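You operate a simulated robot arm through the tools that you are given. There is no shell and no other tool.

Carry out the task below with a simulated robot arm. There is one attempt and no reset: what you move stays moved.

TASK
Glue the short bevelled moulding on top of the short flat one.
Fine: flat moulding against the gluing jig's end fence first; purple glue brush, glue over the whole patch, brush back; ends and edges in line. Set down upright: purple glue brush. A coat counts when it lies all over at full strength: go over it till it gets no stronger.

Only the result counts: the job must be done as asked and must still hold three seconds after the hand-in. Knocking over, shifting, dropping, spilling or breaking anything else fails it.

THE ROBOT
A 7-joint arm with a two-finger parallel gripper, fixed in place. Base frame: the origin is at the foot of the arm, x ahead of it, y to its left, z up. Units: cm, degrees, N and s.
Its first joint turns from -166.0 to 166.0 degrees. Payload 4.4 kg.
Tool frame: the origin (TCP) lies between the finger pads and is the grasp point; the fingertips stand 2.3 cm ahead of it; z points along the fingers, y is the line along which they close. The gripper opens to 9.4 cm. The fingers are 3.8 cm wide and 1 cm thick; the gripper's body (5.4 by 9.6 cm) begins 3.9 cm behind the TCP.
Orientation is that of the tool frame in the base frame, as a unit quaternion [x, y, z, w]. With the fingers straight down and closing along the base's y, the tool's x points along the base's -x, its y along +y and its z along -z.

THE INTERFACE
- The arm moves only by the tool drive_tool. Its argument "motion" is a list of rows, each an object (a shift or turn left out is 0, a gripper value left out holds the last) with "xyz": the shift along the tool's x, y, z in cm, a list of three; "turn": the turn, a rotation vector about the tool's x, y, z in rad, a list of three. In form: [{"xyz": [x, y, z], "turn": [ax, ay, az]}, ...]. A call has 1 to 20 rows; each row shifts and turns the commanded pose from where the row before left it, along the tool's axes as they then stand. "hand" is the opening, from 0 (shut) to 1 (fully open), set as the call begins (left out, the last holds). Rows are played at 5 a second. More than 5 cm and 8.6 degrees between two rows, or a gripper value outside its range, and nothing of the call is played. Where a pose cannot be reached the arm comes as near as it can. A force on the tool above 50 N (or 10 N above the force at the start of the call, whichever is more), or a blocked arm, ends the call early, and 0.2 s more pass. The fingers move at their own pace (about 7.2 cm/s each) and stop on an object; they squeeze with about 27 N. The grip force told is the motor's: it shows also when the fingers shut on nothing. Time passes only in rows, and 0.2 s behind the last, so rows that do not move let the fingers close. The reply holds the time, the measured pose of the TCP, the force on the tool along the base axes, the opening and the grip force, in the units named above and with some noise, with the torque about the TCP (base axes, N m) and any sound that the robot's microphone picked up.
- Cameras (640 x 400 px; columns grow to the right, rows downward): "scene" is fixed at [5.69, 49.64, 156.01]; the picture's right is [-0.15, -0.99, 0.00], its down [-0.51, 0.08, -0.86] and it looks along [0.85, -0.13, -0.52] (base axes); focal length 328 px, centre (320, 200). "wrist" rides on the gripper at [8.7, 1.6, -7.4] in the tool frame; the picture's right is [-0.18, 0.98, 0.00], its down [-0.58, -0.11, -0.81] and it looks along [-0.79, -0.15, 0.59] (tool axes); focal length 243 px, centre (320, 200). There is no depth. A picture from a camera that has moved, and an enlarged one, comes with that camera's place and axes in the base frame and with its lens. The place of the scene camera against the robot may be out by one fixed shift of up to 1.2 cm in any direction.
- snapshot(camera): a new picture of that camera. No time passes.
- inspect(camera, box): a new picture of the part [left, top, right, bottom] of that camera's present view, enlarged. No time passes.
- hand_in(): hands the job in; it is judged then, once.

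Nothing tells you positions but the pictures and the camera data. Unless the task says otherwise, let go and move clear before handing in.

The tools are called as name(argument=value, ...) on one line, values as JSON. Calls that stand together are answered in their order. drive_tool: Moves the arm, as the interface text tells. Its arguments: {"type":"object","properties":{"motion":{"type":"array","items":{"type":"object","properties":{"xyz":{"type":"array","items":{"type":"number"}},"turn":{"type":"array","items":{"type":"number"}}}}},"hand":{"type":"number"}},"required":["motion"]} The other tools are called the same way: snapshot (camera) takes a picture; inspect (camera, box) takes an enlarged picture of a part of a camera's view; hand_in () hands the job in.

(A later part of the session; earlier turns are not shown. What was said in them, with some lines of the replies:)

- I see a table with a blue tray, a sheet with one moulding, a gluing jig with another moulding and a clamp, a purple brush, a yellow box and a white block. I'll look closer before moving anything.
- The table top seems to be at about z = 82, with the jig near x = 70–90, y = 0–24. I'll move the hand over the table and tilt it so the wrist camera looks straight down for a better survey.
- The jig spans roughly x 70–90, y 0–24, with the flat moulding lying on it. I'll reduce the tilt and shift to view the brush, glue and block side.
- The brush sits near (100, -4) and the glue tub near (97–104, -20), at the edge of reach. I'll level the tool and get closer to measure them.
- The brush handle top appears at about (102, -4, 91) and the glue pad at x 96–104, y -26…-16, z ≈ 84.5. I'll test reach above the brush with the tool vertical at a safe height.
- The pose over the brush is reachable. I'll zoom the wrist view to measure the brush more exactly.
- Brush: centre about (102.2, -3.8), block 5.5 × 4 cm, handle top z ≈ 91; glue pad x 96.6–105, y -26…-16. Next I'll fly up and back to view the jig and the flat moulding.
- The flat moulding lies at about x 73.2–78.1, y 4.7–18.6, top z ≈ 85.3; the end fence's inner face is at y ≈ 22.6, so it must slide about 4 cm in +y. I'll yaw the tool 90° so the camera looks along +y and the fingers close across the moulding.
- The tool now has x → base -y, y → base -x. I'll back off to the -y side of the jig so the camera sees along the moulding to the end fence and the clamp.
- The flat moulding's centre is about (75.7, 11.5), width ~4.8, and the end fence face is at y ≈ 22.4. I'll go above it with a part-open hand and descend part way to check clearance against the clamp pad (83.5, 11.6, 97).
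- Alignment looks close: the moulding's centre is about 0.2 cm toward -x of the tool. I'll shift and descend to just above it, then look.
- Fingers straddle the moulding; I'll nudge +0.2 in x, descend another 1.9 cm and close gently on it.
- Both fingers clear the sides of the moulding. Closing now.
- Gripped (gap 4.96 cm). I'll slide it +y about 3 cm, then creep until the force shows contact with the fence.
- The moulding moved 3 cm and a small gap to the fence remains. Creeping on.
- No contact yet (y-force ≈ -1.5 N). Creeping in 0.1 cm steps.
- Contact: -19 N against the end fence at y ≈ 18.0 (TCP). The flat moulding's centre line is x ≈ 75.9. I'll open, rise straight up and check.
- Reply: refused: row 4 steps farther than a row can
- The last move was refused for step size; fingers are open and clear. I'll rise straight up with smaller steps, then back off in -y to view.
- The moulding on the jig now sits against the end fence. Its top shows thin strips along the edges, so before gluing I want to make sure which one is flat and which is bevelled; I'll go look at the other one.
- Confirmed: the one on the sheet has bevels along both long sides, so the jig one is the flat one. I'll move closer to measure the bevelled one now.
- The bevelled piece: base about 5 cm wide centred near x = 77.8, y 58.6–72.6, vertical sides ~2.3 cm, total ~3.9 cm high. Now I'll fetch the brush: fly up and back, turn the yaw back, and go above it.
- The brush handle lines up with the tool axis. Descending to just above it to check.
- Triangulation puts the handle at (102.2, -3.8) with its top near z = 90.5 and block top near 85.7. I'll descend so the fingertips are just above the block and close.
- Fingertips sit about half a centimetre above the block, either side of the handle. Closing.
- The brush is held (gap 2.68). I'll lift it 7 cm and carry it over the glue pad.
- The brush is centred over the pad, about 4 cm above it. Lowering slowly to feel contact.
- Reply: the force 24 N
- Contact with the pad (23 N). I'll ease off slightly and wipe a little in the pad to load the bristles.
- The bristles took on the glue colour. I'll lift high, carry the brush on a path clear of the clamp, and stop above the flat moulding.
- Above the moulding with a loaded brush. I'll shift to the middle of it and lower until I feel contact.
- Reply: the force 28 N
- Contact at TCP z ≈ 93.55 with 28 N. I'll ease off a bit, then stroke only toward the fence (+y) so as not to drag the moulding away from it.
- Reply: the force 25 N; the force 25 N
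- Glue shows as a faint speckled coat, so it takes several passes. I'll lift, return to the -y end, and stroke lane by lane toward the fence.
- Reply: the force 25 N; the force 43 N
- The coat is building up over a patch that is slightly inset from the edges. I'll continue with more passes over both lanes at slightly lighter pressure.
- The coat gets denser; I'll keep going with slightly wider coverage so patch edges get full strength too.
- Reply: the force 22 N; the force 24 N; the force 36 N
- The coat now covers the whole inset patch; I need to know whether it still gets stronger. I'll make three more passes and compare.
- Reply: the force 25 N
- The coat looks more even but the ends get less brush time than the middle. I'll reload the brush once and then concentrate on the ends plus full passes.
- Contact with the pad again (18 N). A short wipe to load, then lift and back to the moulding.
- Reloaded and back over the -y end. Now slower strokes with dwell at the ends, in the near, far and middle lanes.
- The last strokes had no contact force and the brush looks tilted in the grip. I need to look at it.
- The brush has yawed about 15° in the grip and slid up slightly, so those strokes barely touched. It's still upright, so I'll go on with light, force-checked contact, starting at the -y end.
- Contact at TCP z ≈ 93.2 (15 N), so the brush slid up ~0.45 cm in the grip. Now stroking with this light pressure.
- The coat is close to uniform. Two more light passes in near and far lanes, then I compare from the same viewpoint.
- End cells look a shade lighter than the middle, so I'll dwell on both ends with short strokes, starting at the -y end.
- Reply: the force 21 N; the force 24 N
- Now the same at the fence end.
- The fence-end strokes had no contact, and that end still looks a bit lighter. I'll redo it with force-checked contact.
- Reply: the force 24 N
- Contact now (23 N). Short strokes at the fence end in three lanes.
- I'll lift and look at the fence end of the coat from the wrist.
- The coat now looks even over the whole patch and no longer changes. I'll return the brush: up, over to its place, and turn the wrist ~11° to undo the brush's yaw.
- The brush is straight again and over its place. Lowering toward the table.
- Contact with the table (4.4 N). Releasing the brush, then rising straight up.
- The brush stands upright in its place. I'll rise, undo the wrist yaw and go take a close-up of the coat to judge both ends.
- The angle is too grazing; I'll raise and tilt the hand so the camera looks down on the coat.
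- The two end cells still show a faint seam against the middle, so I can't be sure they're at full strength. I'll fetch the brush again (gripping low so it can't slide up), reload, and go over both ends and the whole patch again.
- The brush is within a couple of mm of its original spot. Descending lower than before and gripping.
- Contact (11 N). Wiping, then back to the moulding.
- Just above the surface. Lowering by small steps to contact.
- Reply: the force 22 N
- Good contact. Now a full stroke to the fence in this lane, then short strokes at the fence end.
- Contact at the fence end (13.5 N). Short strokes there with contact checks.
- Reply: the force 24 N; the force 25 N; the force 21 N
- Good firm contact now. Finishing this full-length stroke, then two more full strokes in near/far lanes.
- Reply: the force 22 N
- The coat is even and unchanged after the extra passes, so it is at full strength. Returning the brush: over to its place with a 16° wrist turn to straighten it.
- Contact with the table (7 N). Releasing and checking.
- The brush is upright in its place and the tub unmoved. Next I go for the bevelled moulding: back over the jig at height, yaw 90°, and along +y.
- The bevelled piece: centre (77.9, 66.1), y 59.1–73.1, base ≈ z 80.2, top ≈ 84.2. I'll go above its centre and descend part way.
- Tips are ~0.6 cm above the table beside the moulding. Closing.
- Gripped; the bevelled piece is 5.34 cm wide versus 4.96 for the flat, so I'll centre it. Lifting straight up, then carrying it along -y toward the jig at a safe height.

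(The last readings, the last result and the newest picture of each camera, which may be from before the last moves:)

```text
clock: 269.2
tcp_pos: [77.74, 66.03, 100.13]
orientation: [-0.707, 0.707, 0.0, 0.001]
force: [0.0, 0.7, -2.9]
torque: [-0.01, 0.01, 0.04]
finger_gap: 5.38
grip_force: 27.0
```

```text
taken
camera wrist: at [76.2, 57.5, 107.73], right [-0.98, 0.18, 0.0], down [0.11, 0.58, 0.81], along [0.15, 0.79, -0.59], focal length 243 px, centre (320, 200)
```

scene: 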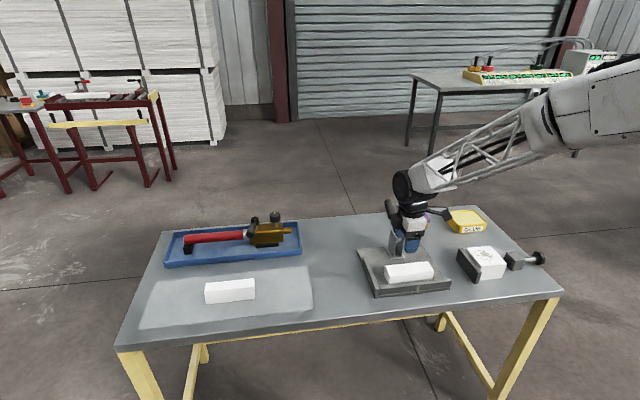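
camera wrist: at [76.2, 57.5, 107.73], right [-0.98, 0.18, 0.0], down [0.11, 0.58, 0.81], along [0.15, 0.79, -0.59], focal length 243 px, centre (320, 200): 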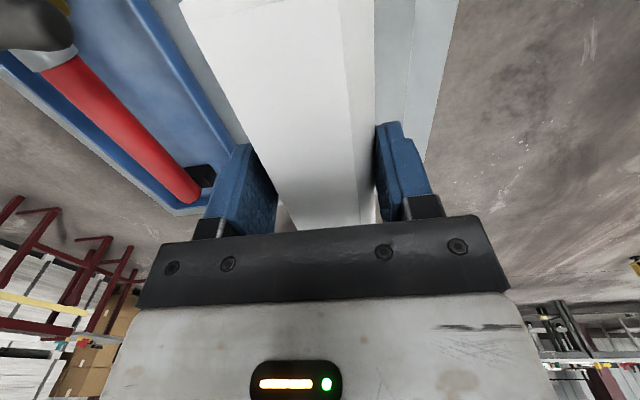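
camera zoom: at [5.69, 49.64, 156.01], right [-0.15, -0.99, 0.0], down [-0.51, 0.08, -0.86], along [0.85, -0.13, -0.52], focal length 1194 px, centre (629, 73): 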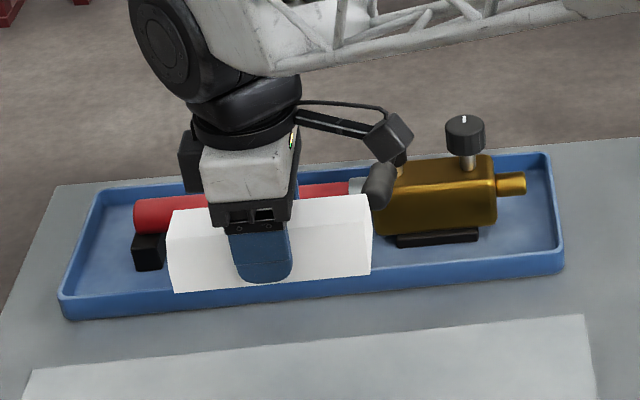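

drive_tool(motion=[{"xyz": [4.56, 0.164, -0.1]}, {"xyz": [4.56, 0.164, -0.1]}, {"xyz": [4.56, 0.164, -0.1]}, {"xyz": [4.56, 0.164, -0.1]}, {"xyz": [4.56, 0.164, -0.1]}, {"xyz": [4.56, 0.164, -0.1]}, {"xyz": [4.56, 0.164, -0.1]}, {"xyz": [4.56, 0.164, -0.1]}, {"xyz": [4.56, 0.164, -0.1]}, {"xyz": [4.56, 0.164, -0.1]}, {"xyz": [4.56, 0.164, 0]}, {"xyz": [0, 0, 0]}, {"xyz": [0, 0, 0]}])

snapshot(camera="wrist")

inspect(camera="scene", box=[340, 180, 470, 300])

```text
clock: 272.0
tcp_pos: [76.12, 16.38, 100.94]
orientation: [0.707, -0.707, 0.001, -0.001]
force: [0.4, -0.5, -1.6]
torque: [-0.02, 0.05, -0.03]
finger_gap: 5.37
grip_force: 26.8
```

```text
taken
camera wrist: at [74.51, 7.68, 108.46], right [-0.98, 0.18, 0.0], down [0.11, 0.58, 0.81], along [0.15, 0.79, -0.59], focal length 243 px, centre (320, 200)
```

wrist: 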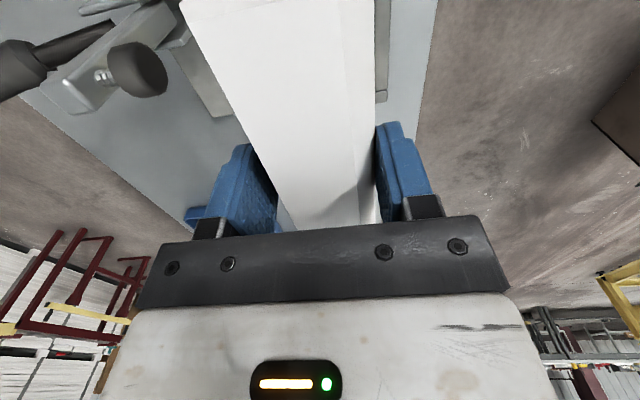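

```text
3.33 times, centred on (405, 240) of scene
camera zoom: at [5.69, 49.64, 156.01], right [-0.15, -0.99, 0.0], down [-0.51, 0.08, -0.86], along [0.85, -0.13, -0.52], focal length 1094 px, centre (37, 67)
```

zoom: 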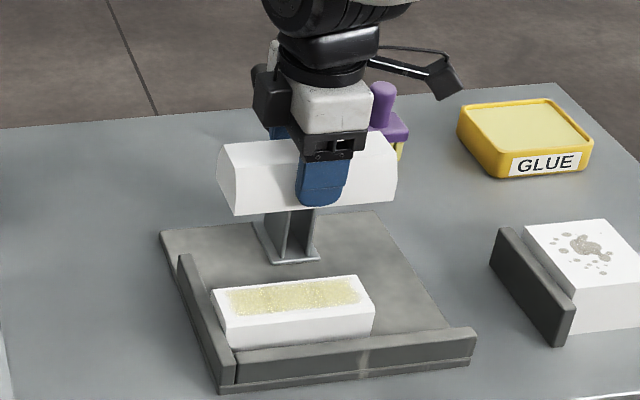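

drive_tool(motion=[{"xyz": [0.2, 0.05, 3]}, {"xyz": [0.2, 0, 3]}, {"xyz": [0, 0, 3]}, {"xyz": [0, 0, 1.5]}, {"xyz": [0, 0, 0]}, {"xyz": [0, 0, 0]}, {"xyz": [0, 0, 0]}])

inspect(camera="scene", box=[370, 240, 430, 285])

snapshot(camera="wrist")

```text
clock: 273.6
tcp_pos: [76.26, 15.85, 90.62]
orientation: [0.708, -0.707, 0.0, -0.001]
force: [0.4, 0.0, -1.8]
torque: [-0.02, 0.0, -0.01]
finger_gap: 5.36
grip_force: 27.3
```

```text
8.89 times, centred on (400, 262) of scene
camera zoom: at [5.69, 49.64, 156.01], right [-0.15, -0.99, 0.0], down [-0.51, 0.08, -0.86], along [0.85, -0.13, -0.52], focal length 2918 px, centre (-391, -356)
```

zoom: 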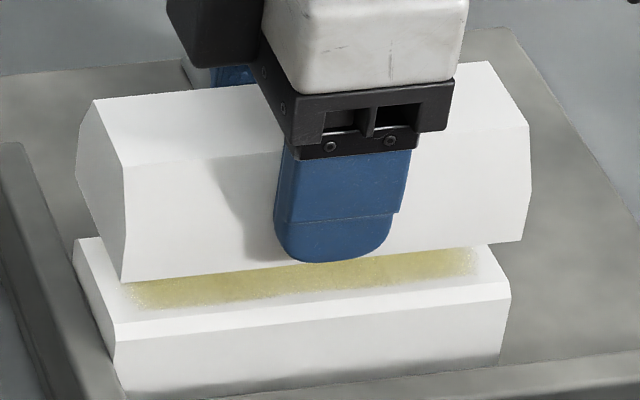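

```text
taken
camera wrist: at [74.67, 7.14, 98.09], right [-0.98, 0.18, 0.0], down [0.11, 0.58, 0.81], along [0.15, 0.79, -0.59], focal length 243 px, centre (320, 200)
```

wrist: 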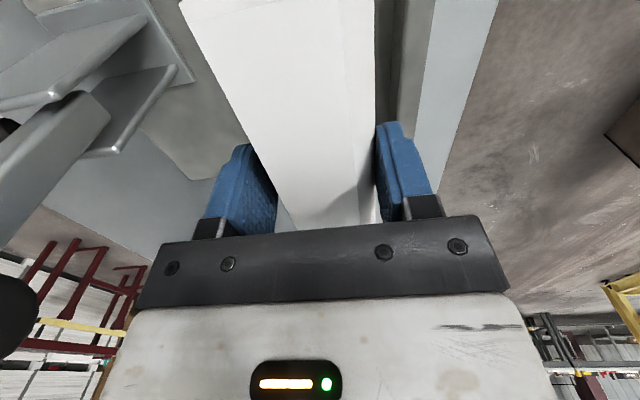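

The two line up well: ends within ~1 mm by the scene view. I'll lower to a small gap and measure again.

drive_tool(motion=[{"xyz": [0, 0.12, 0.8]}, {"xyz": [0, 0, 0.7]}, {"xyz": [0, 0, 0.3]}, {"xyz": [0, 0, 0]}, {"xyz": [0, 0, 0]}])

inspect(camera="scene", box=[374, 250, 404, 284])

inspect(camera="scene", box=[400, 250, 430, 280])

```text
clock: 274.8
tcp_pos: [76.07, 15.74, 88.72]
orientation: [0.707, -0.707, 0.001, -0.001]
force: [0.1, 0.2, -2.0]
torque: [-0.04, 0.01, 0.01]
finger_gap: 5.36
grip_force: 26.2
```

```text
11.76 times, centred on (389, 267) of scene
camera zoom: at [5.69, 49.64, 156.01], right [-0.15, -0.99, 0.0], down [-0.51, 0.08, -0.86], along [0.85, -0.13, -0.52], focal length 3863 px, centre (-492, -588)
```

zoom: 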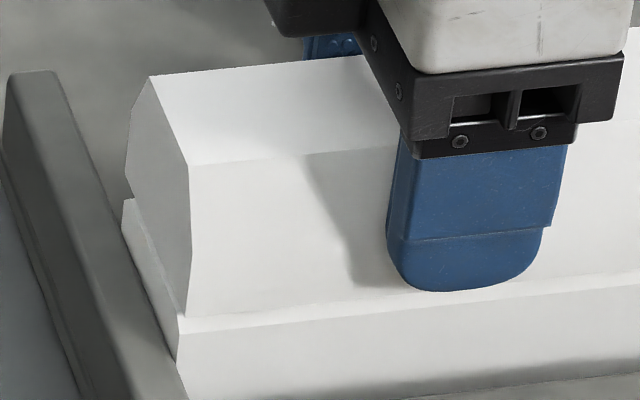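

```text
13.33 times, centred on (415, 265) of scene
camera zoom: at [5.69, 49.64, 156.01], right [-0.15, -0.99, 0.0], down [-0.51, 0.08, -0.86], along [0.85, -0.13, -0.52], focal length 4378 px, centre (-947, -667)
```

zoom: 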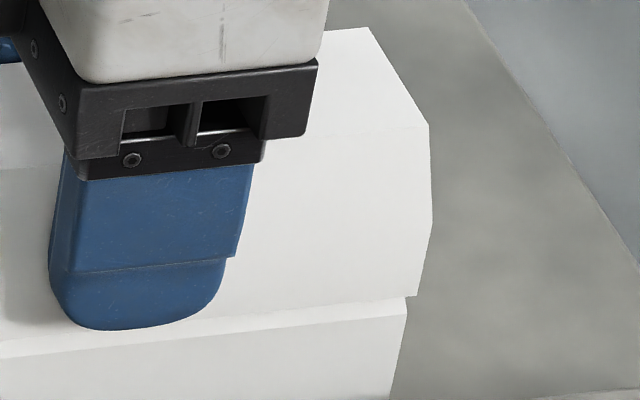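

Measured: the bevelled sits about 0.1 cm too far in +y. Correcting and lowering a bit more, still without contact.

drive_tool(motion=[{"xyz": [0.1, 0, 0.15]}, {"xyz": [0, 0, 0.15]}, {"xyz": [0, 0, 0]}, {"xyz": [0, 0, 0]}])

inspect(camera="scene", box=[374, 254, 404, 284])

inspect(camera="scene", box=[405, 255, 430, 280])

```text
clock: 275.8
tcp_pos: [75.93, 15.55, 88.5]
orientation: [0.707, -0.707, 0.0, 0.0]
force: [0.7, -0.1, -1.6]
torque: [-0.02, -0.01, 0.01]
finger_gap: 5.39
grip_force: 27.0
```

```text
13.33 times, centred on (389, 269) of scene
camera zoom: at [5.69, 49.64, 156.01], right [-0.15, -0.99, 0.0], down [-0.51, 0.08, -0.86], along [0.85, -0.13, -0.52], focal length 4378 px, centre (-600, -720)
```

zoom: 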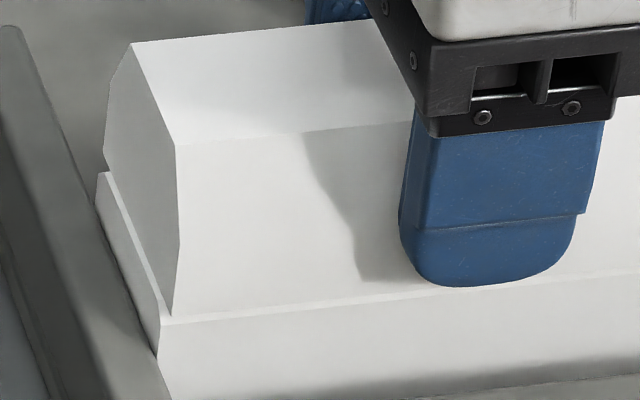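

```text
16.00 times, centred on (418, 268) of scene
camera zoom: at [5.69, 49.64, 156.01], right [-0.15, -0.99, 0.0], down [-0.51, 0.08, -0.86], along [0.85, -0.13, -0.52], focal length 5253 px, centre (-1240, -880)
```

zoom: 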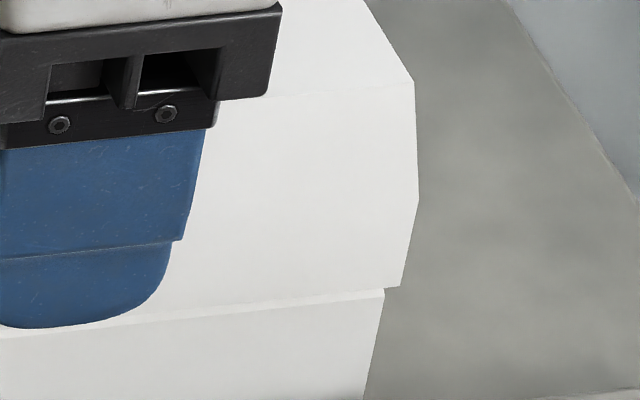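

Ends agree within ~1 mm and the remaining gap is roughly 0.2 cm. Lowering in fine steps to contact.

drive_tool(motion=[{"xyz": [0, 0, 0.08]}, {"xyz": [0, 0, 0]}, {"xyz": [0, 0, 0]}])

inspect(camera="scene", box=[376, 262, 396, 282])

inspect(camera="scene", box=[408, 258, 428, 278])

```text
clock: 276.6
tcp_pos: [76.05, 15.6, 88.37]
orientation: [0.707, -0.707, 0.001, -0.001]
force: [-0.9, -1.0, -2.7]
torque: [0.01, 0.0, 0.0]
finger_gap: 5.38
grip_force: 27.3
```

```text
16.00 times, centred on (386, 272) of scene
camera zoom: at [5.69, 49.64, 156.01], right [-0.15, -0.99, 0.0], down [-0.51, 0.08, -0.86], along [0.85, -0.13, -0.52], focal length 5253 px, centre (-736, -952)
```

zoom: 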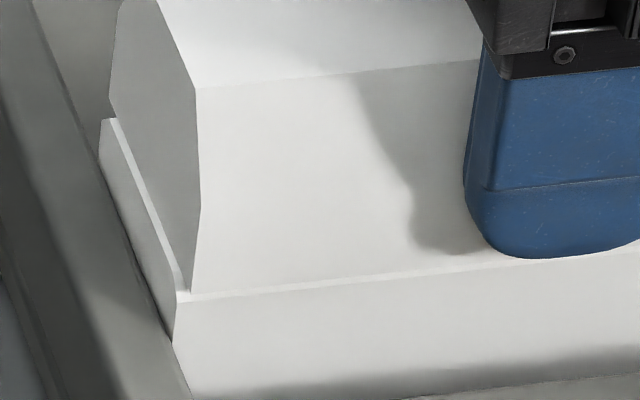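

```text
16.00 times, centred on (418, 268) of scene
camera zoom: at [5.69, 49.64, 156.01], right [-0.15, -0.99, 0.0], down [-0.51, 0.08, -0.86], along [0.85, -0.13, -0.52], focal length 5253 px, centre (-1248, -888)
```

zoom: 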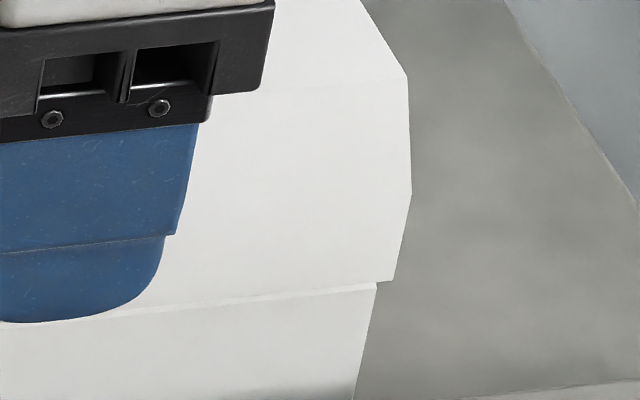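

Fine check shows the bevelled piece about 0.12 cm short of the flat one in +y and 0.12 cm too far in -x. Correcting both while still out of contact.

drive_tool(motion=[{"xyz": [-0.12, -0.12, -0.05]}, {"xyz": [0, 0, 0]}, {"xyz": [0, 0, 0]}, {"xyz": [0, 0, 0]}])

inspect(camera="scene", box=[376, 262, 396, 282])

inspect(camera="scene", box=[408, 258, 428, 278])

```text
clock: 277.6
tcp_pos: [76.15, 15.8, 88.51]
orientation: [-0.707, 0.707, 0.0, 0.001]
force: [0.1, 0.3, -1.8]
torque: [0.01, -0.03, 0.02]
finger_gap: 5.38
grip_force: 26.9
```

```text
16.00 times, centred on (386, 272) of scene
camera zoom: at [5.69, 49.64, 156.01], right [-0.15, -0.99, 0.0], down [-0.51, 0.08, -0.86], along [0.85, -0.13, -0.52], focal length 5253 px, centre (-736, -952)
```

zoom: 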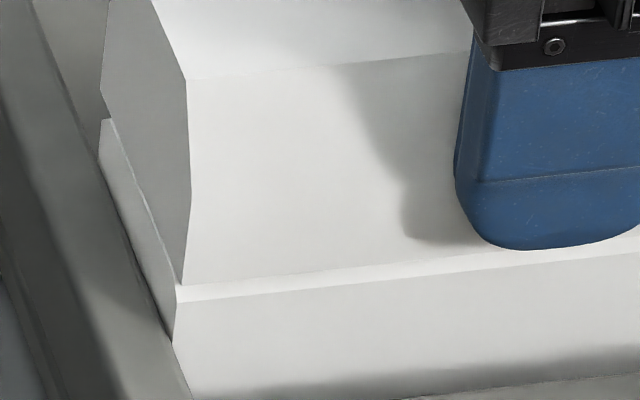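

```text
16.00 times, centred on (418, 268) of scene
camera zoom: at [5.69, 49.64, 156.01], right [-0.15, -0.99, 0.0], down [-0.51, 0.08, -0.86], along [0.85, -0.13, -0.52], focal length 5253 px, centre (-1248, -888)
```

zoom: 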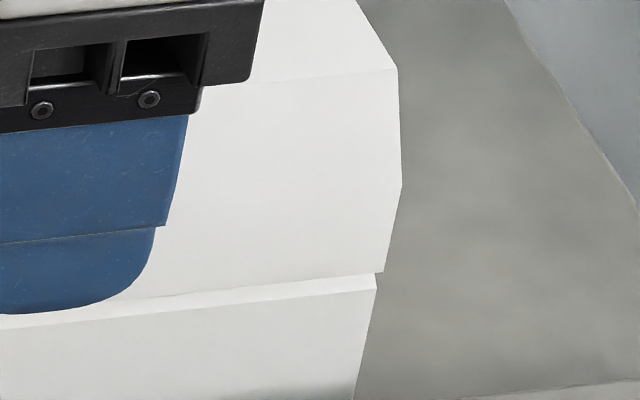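

Now ends and edges agree within about half a millimetre. Lowering straight to contact.

drive_tool(motion=[{"xyz": [0, 0, 0.08]}, {"xyz": [0, 0, 0.05]}, {"xyz": [0, 0, 0]}, {"xyz": [0, 0, 0]}])

```text
clock: 278.6
tcp_pos: [76.17, 15.73, 88.4]
orientation: [-0.707, 0.708, -0.001, 0.002]
force: [-1.7, 0.3, 5.1]
torque: [0.02, 0.25, -0.05]
finger_gap: 5.36
grip_force: 27.4
```

First contact (≈7 N). Checking alignment before pressing.

inspect(camera="scene", box=[376, 262, 396, 282])

inspect(camera="scene", box=[408, 258, 428, 278])

inspect(camera="scene", box=[366, 240, 436, 290])

```text
16.00 times, centred on (386, 272) of scene
camera zoom: at [5.69, 49.64, 156.01], right [-0.15, -0.99, 0.0], down [-0.51, 0.08, -0.86], along [0.85, -0.13, -0.52], focal length 5253 px, centre (-736, -952)
```

zoom: 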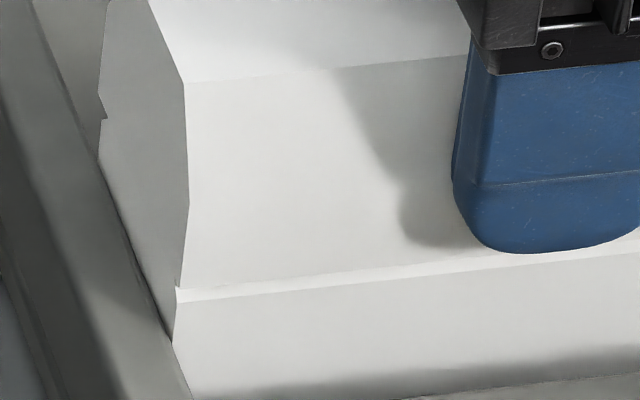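

```text
16.00 times, centred on (418, 268) of scene
camera zoom: at [5.69, 49.64, 156.01], right [-0.15, -0.99, 0.0], down [-0.51, 0.08, -0.86], along [0.85, -0.13, -0.52], focal length 5253 px, centre (-1248, -888)
```

zoom: 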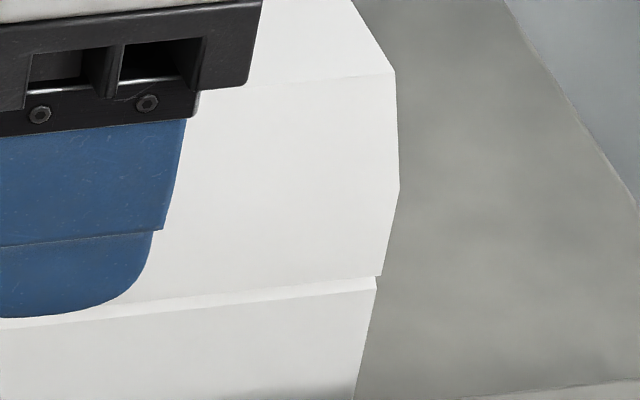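

```text
8.00 times, centred on (401, 265) of scene
camera zoom: at [5.69, 49.64, 156.01], right [-0.15, -0.99, 0.0], down [-0.51, 0.08, -0.86], along [0.85, -0.13, -0.52], focal length 2627 px, centre (-328, -320)
```

zoom: 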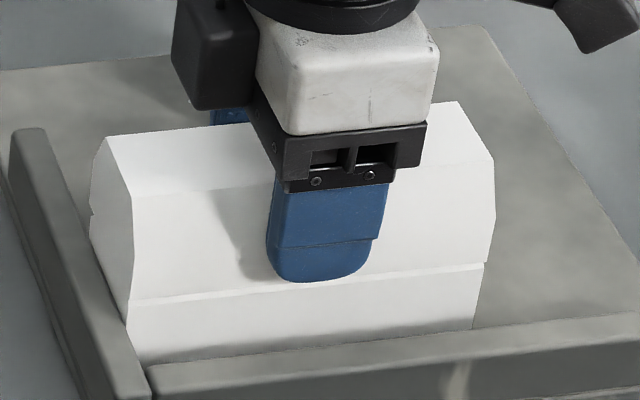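

Ends are flush at both sides. Pressing a little and holding, then releasing.

drive_tool(motion=[{"xyz": [0, 0, 0.06]}, {"xyz": [0, 0, 0]}, {"xyz": [0, 0, 0]}, {"xyz": [0, 0, 0]}, {"xyz": [0, 0, 0]}])

```text
clock: 279.8
tcp_pos: [76.22, 15.6, 88.43]
orientation: [0.708, -0.707, 0.001, -0.002]
force: [0.9, 3.4, 19.2]
torque: [0.01, 0.09, -0.02]
finger_gap: 5.36
grip_force: 26.7
```

drive_tool(motion=[{"xyz": [0, 0, 0]}, {"xyz": [0, 0, 0]}, {"xyz": [0, 0, 0]}, {"xyz": [0, 0, 0]}, {"xyz": [0, 0, 0]}])

drive_tool(motion=[{"xyz": [0, 0, 0]}, {"xyz": [0, 0, 0]}, {"xyz": [0, 0, 0]}], hand=0.75)

inspect(camera="scene", box=[366, 240, 436, 290])

snapshot(camera="wrist")

```text
clock: 281.0
tcp_pos: [76.09, 15.65, 88.34]
orientation: [-0.707, 0.708, -0.001, -0.001]
force: [3.7, 0.7, 19.8]
torque: [0.04, -0.01, 0.0]
finger_gap: 5.36
grip_force: 26.8
```

```text
clock: 281.8
tcp_pos: [76.18, 15.67, 88.31]
orientation: [0.707, -0.707, 0.001, -0.001]
force: [-0.3, 0.1, -0.6]
torque: [-0.04, 0.0, -0.01]
finger_gap: 7.07
grip_force: 0.1
```

```text
8.00 times, centred on (401, 265) of scene
camera zoom: at [5.69, 49.64, 156.01], right [-0.15, -0.99, 0.0], down [-0.51, 0.08, -0.86], along [0.85, -0.13, -0.52], focal length 2627 px, centre (-328, -320)
```

zoom: 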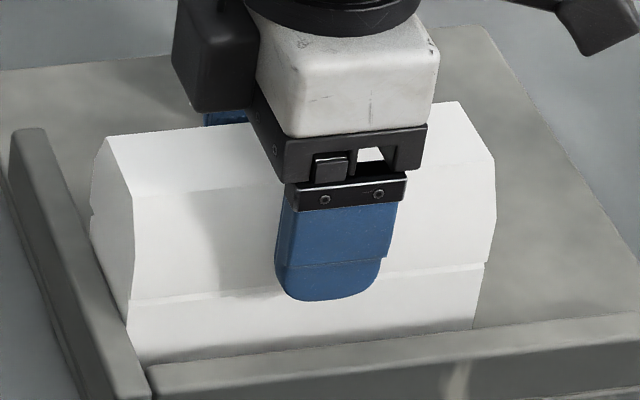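

```text
taken
camera wrist: at [74.52, 7.06, 95.79], right [-0.98, 0.18, 0.0], down [0.11, 0.58, 0.81], along [0.15, 0.79, -0.59], focal length 243 px, centre (320, 200)
```

wrist: 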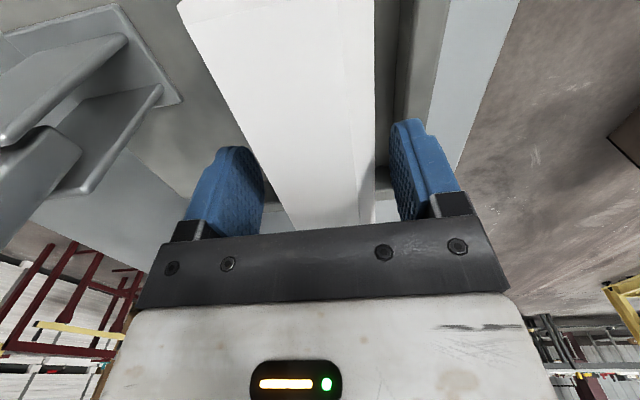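

Released and the stack stayed put. Rising straight up, then backing off in -y to inspect the end faces.

drive_tool(motion=[{"xyz": [0, 0, -1]}, {"xyz": [0, 0, -3]}, {"xyz": [0, 0, -4]}, {"xyz": [0, 0, -4]}, {"xyz": [3, 0, -3]}, {"xyz": [4, 0, -2]}, {"xyz": [4.5, 0, 0]}, {"xyz": [4.5, 0, 0]}, {"xyz": [4.5, 0, 0]}, {"xyz": [0, 0, 0]}])

snapshot(camera="wrist")

inspect(camera="wrist", box=[280, 60, 400, 190])

inspect(camera="scene", box=[366, 240, 436, 290])

```text
clock: 284.0
tcp_pos: [75.95, -4.79, 105.57]
orientation: [0.707, -0.707, 0.001, -0.001]
force: [-0.9, -0.3, 0.0]
torque: [0.0, -0.01, -0.01]
finger_gap: 7.07
grip_force: 0.0
```

```text
taken
camera wrist: at [74.4, -13.45, 113.02], right [-0.98, 0.18, 0.0], down [0.11, 0.58, 0.81], along [0.15, 0.79, -0.59], focal length 243 px, centre (320, 200)
```

wrist: 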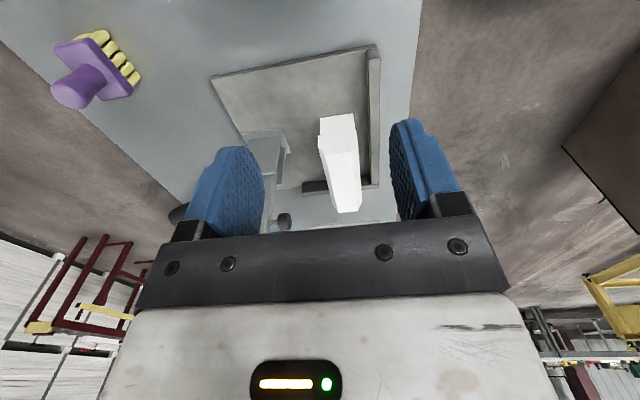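

```text
3.08 times, centred on (340, 125) of wrist
camera zoom: at [74.4, -13.45, 113.02], right [-0.98, 0.18, 0.0], down [0.11, 0.58, 0.81], along [0.15, 0.79, -0.59], focal length 746 px, centre (258, 431)
```

zoom: 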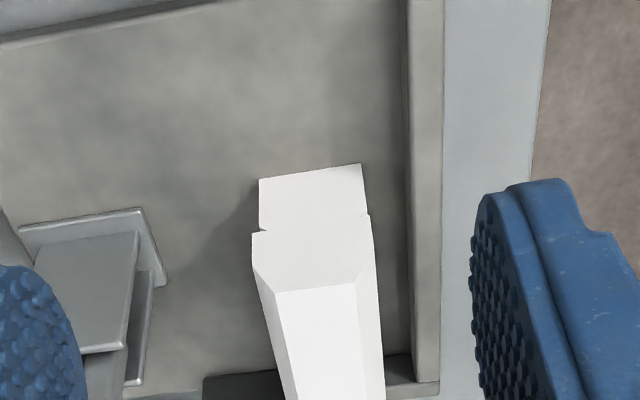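

```text
8.00 times, centred on (401, 265) of scene
camera zoom: at [5.69, 49.64, 156.01], right [-0.15, -0.99, 0.0], down [-0.51, 0.08, -0.86], along [0.85, -0.13, -0.52], focal length 2627 px, centre (-328, -320)
```

zoom: 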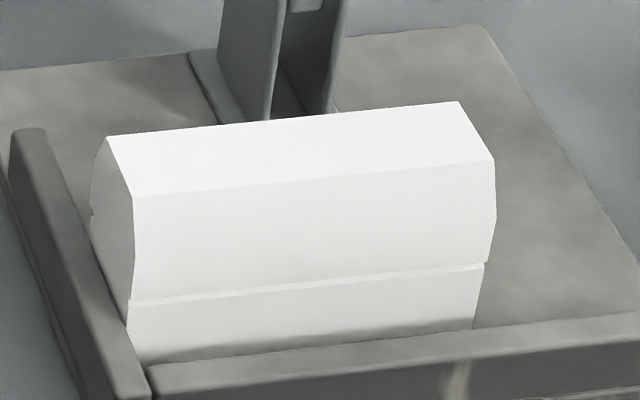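

inspect(camera="wrist", box=[310, 108, 365, 160])

inspect(camera="scene", box=[376, 258, 396, 282])

inspect(camera="scene", box=[408, 256, 428, 280])

```text
7.69 times, centred on (338, 134) of wrist
camera zoom: at [74.4, -13.45, 113.02], right [-0.98, 0.18, 0.0], down [0.11, 0.58, 0.81], along [0.15, 0.79, -0.59], focal length 1866 px, centre (185, 708)
```

zoom: 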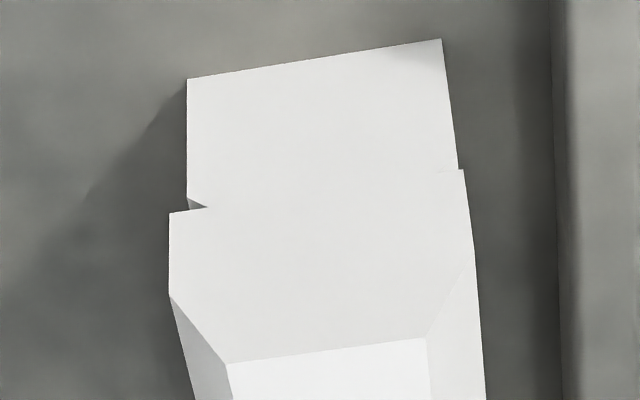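

```text
16.00 times, centred on (386, 270) of scene
camera zoom: at [5.69, 49.64, 156.01], right [-0.15, -0.99, 0.0], down [-0.51, 0.08, -0.86], along [0.85, -0.13, -0.52], focal length 5253 px, centre (-736, -920)
```

zoom: 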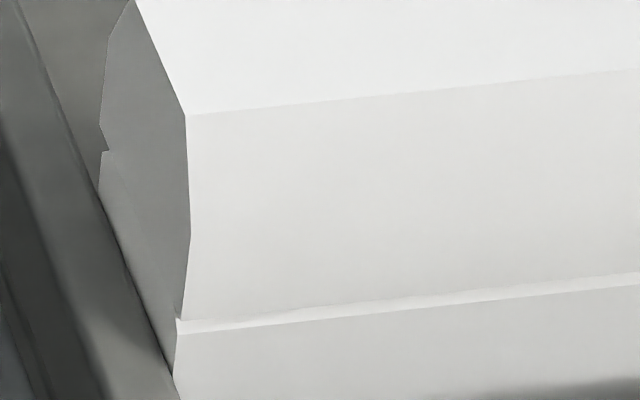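

```text
16.00 times, centred on (418, 268) of scene
camera zoom: at [5.69, 49.64, 156.01], right [-0.15, -0.99, 0.0], down [-0.51, 0.08, -0.86], along [0.85, -0.13, -0.52], focal length 5253 px, centre (-1248, -888)
```

zoom: 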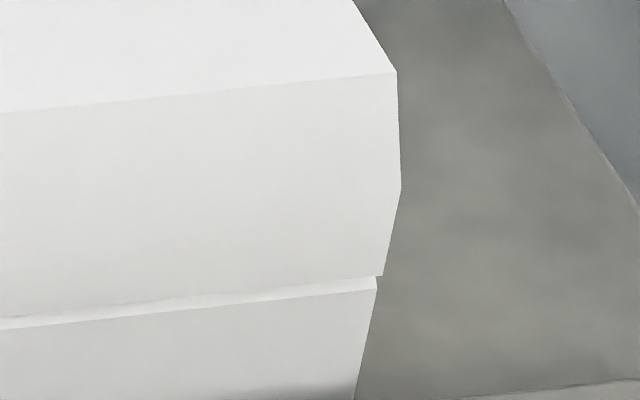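

inspect(camera="wrist", box=[316, 128, 332, 144])

inspect(camera="wrist", box=[346, 122, 362, 138])

```text
16.00 times, centred on (324, 136) of wrist
camera zoom: at [74.4, -13.45, 113.02], right [-0.98, 0.18, 0.0], down [0.11, 0.58, 0.81], along [0.15, 0.79, -0.59], focal length 3882 px, centre (256, 1224)
```

zoom: 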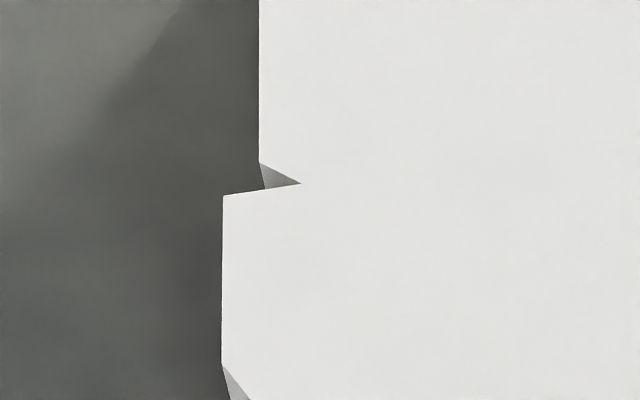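

```text
16.00 times, centred on (354, 130) of wrist
camera zoom: at [74.4, -13.45, 113.02], right [-0.98, 0.18, 0.0], down [0.11, 0.58, 0.81], along [0.15, 0.79, -0.59], focal length 3882 px, centre (-224, 1320)
```

zoom: 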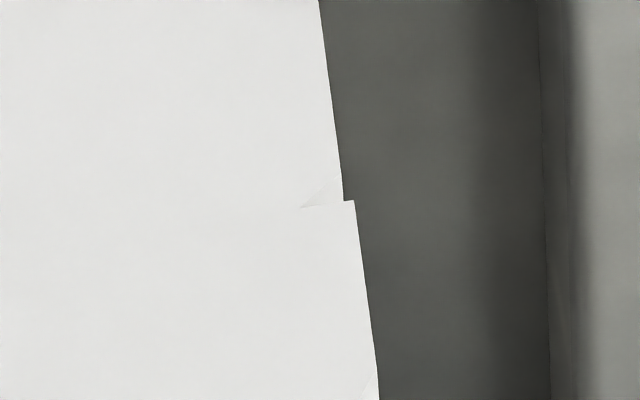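

The stack looks right: at the -y end the faces are flush, with overhang 0.32 cm far side and 0.09 cm near side (offset only ~0.1 cm from centred). I'll check the fence contact from the +y side with the wrist camera before handing in.

drive_tool(motion=[{"turn": [0, 0, 0.1428]}, {"turn": [0, 0, 0.1428]}, {"turn": [0, 0, 0.1428]}, {"turn": [0, 0, 0.1428]}, {"turn": [0, 0, 0.1428]}, {"turn": [0, 0, 0.1428]}, {"turn": [0, 0, 0.1428]}, {"turn": [0, 0, 0.1428]}, {"turn": [0, 0, 0.1428]}, {"turn": [0, 0, 0.1428]}, {"turn": [0, 0, 0.1428]}, {"xyz": [1.5, 4.5, 0]}, {"xyz": [1.5, 4.5, 0]}, {"xyz": [1.5, 4.5, 0]}, {"xyz": [1.5, 4.5, 0]}, {"xyz": [1.5, 4.5, 0]}, {"xyz": [1.5, 4.5, 0]}, {"xyz": [1, 4.5, 0]}, {"xyz": [0, 0, 0]}], hand=1)

snapshot(camera="wrist")

inspect(camera="wrist", box=[230, 60, 350, 170])

```text
clock: 288.0
tcp_pos: [65.61, 27.06, 105.37]
orientation: [0.0, 1.0, 0.0, 0.002]
force: [0.1, -0.4, -0.3]
torque: [-0.03, -0.02, 0.01]
finger_gap: 9.38
grip_force: 0.0
```

```text
taken
camera wrist: at [56.92, 28.67, 112.87], right [0.18, 0.98, 0.0], down [0.58, -0.11, 0.81], along [0.79, -0.15, -0.59], focal length 243 px, centre (320, 200)
```

wrist: 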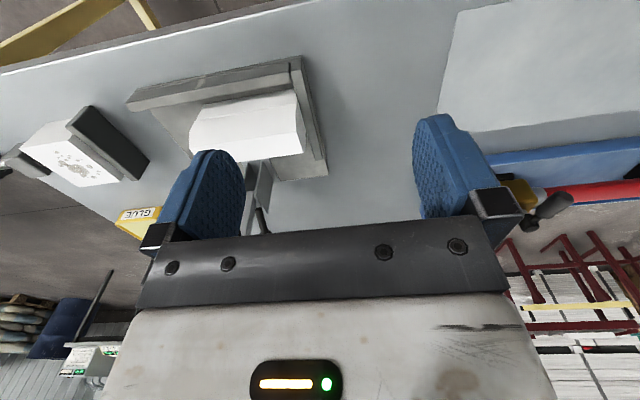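

```text
3.64 times, centred on (290, 115) of wrist
camera zoom: at [56.92, 28.67, 112.87], right [0.18, 0.98, 0.0], down [0.58, -0.11, 0.81], along [0.79, -0.15, -0.59], focal length 882 px, centre (429, 509)
```

zoom: 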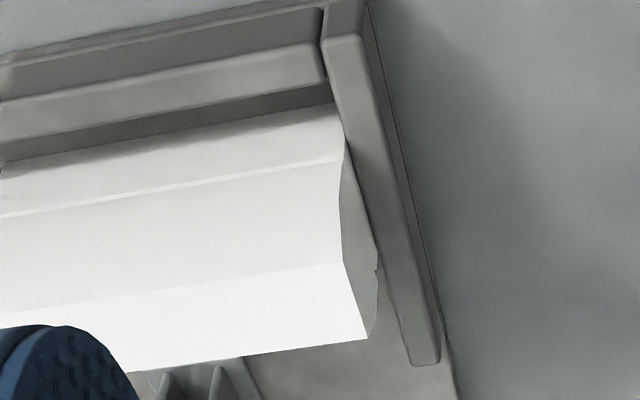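

inspect(camera="wrist", box=[280, 75, 312, 105])

inspect(camera="wrist", box=[290, 110, 322, 140])

```text
13.33 times, centred on (296, 90) of wrist
camera zoom: at [56.92, 28.67, 112.87], right [0.18, 0.98, 0.0], down [0.58, -0.11, 0.81], along [0.79, -0.15, -0.59], focal length 3235 px, centre (640, 1667)
```

zoom: 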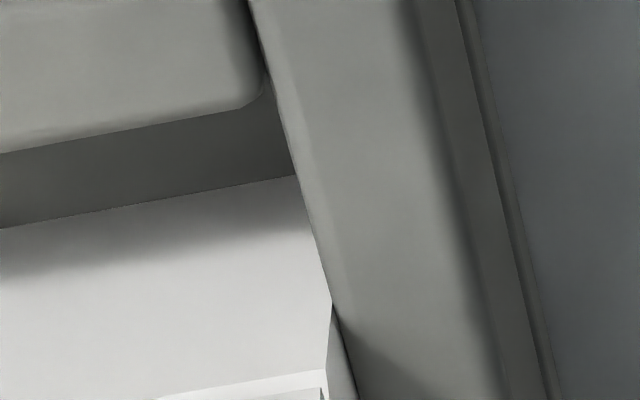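

```text
13.33 times, centred on (306, 125) of wrist
camera zoom: at [56.92, 28.67, 112.87], right [0.18, 0.98, 0.0], down [0.58, -0.11, 0.81], along [0.79, -0.15, -0.59], focal length 3235 px, centre (507, 1200)
```

zoom: 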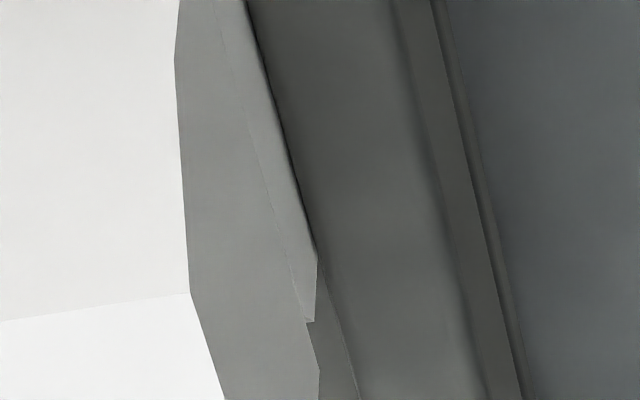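

The flat moulding's end meets the fence with no visible gap, and both pieces are flush. A last overall look before handing in.

drive_tool(motion=[{"xyz": [2, 0, -4]}, {"xyz": [2, 0, -4]}, {"xyz": [0, 0, 0]}, {"xyz": [0, 0, 0]}])

snapshot(camera="scene")

inspect(camera="scene", box=[340, 190, 500, 300])

```text
clock: 289.0
tcp_pos: [61.63, 26.63, 113.54]
orientation: [0.0, 1.0, 0.001, 0.001]
force: [-0.3, 0.0, 0.6]
torque: [0.02, 0.02, 0.0]
finger_gap: 9.4
grip_force: 0.0
```

```text
taken
```

scene: 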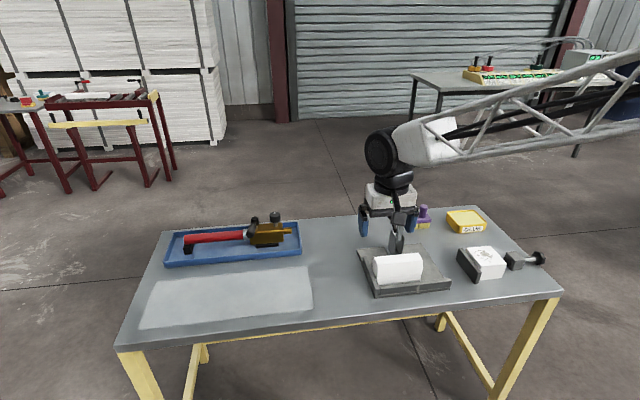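

```text
3.64 times, centred on (420, 245) of scene
camera zoom: at [5.69, 49.64, 156.01], right [-0.15, -0.99, 0.0], down [-0.51, 0.08, -0.86], along [0.85, -0.13, -0.52], focal length 1194 px, centre (-44, 36)
```

zoom: 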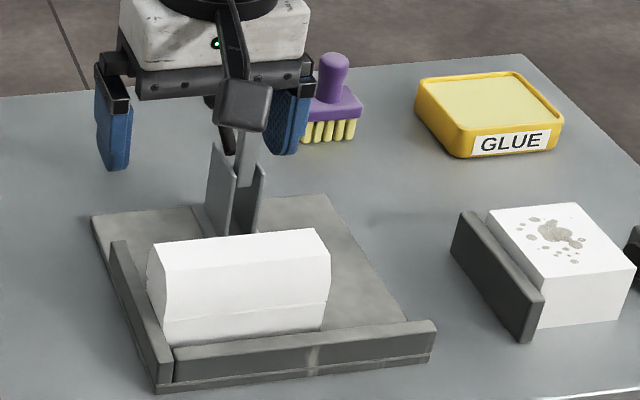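

The bevelled moulding sits in line on the flat one against the end fence. The brush stands upright in its place, the gripper is clear and nothing else has moved, so I'm handing in.

hand_in()

```text
The job is handed in.
```

I've handed in the job: the short bevelled moulding is glued on top of the short flat one, and the flat one is against the end fence. The hand-in was accepted but gave no result, so what follows is from my own checks.

- **Fence:** I slid the flat moulding until it pressed against the end fence with about 19 N. A last look from the +y side showed no visible gap.
- **Glue:** I brushed over the whole patch many times, reloading the brush twice, until the coat looked even and got no stronger. I judged that by eye from the pictures.
- **Alignment:** The bevelled moulding turned out wider, at 5.34 cm against 4.96 cm for the flat one, so the long edges cannot line up on both sides. I centred it, to within about 0.1 cm. The ends agree to within about 0.1 cm.
- **Brush:** It slipped and turned in the grip during brushing, so I put it down, took a fresh grip and redid both ends. It is back upright on its original spot.

Nothing else moved that I could see, and the arm is clear of the work.
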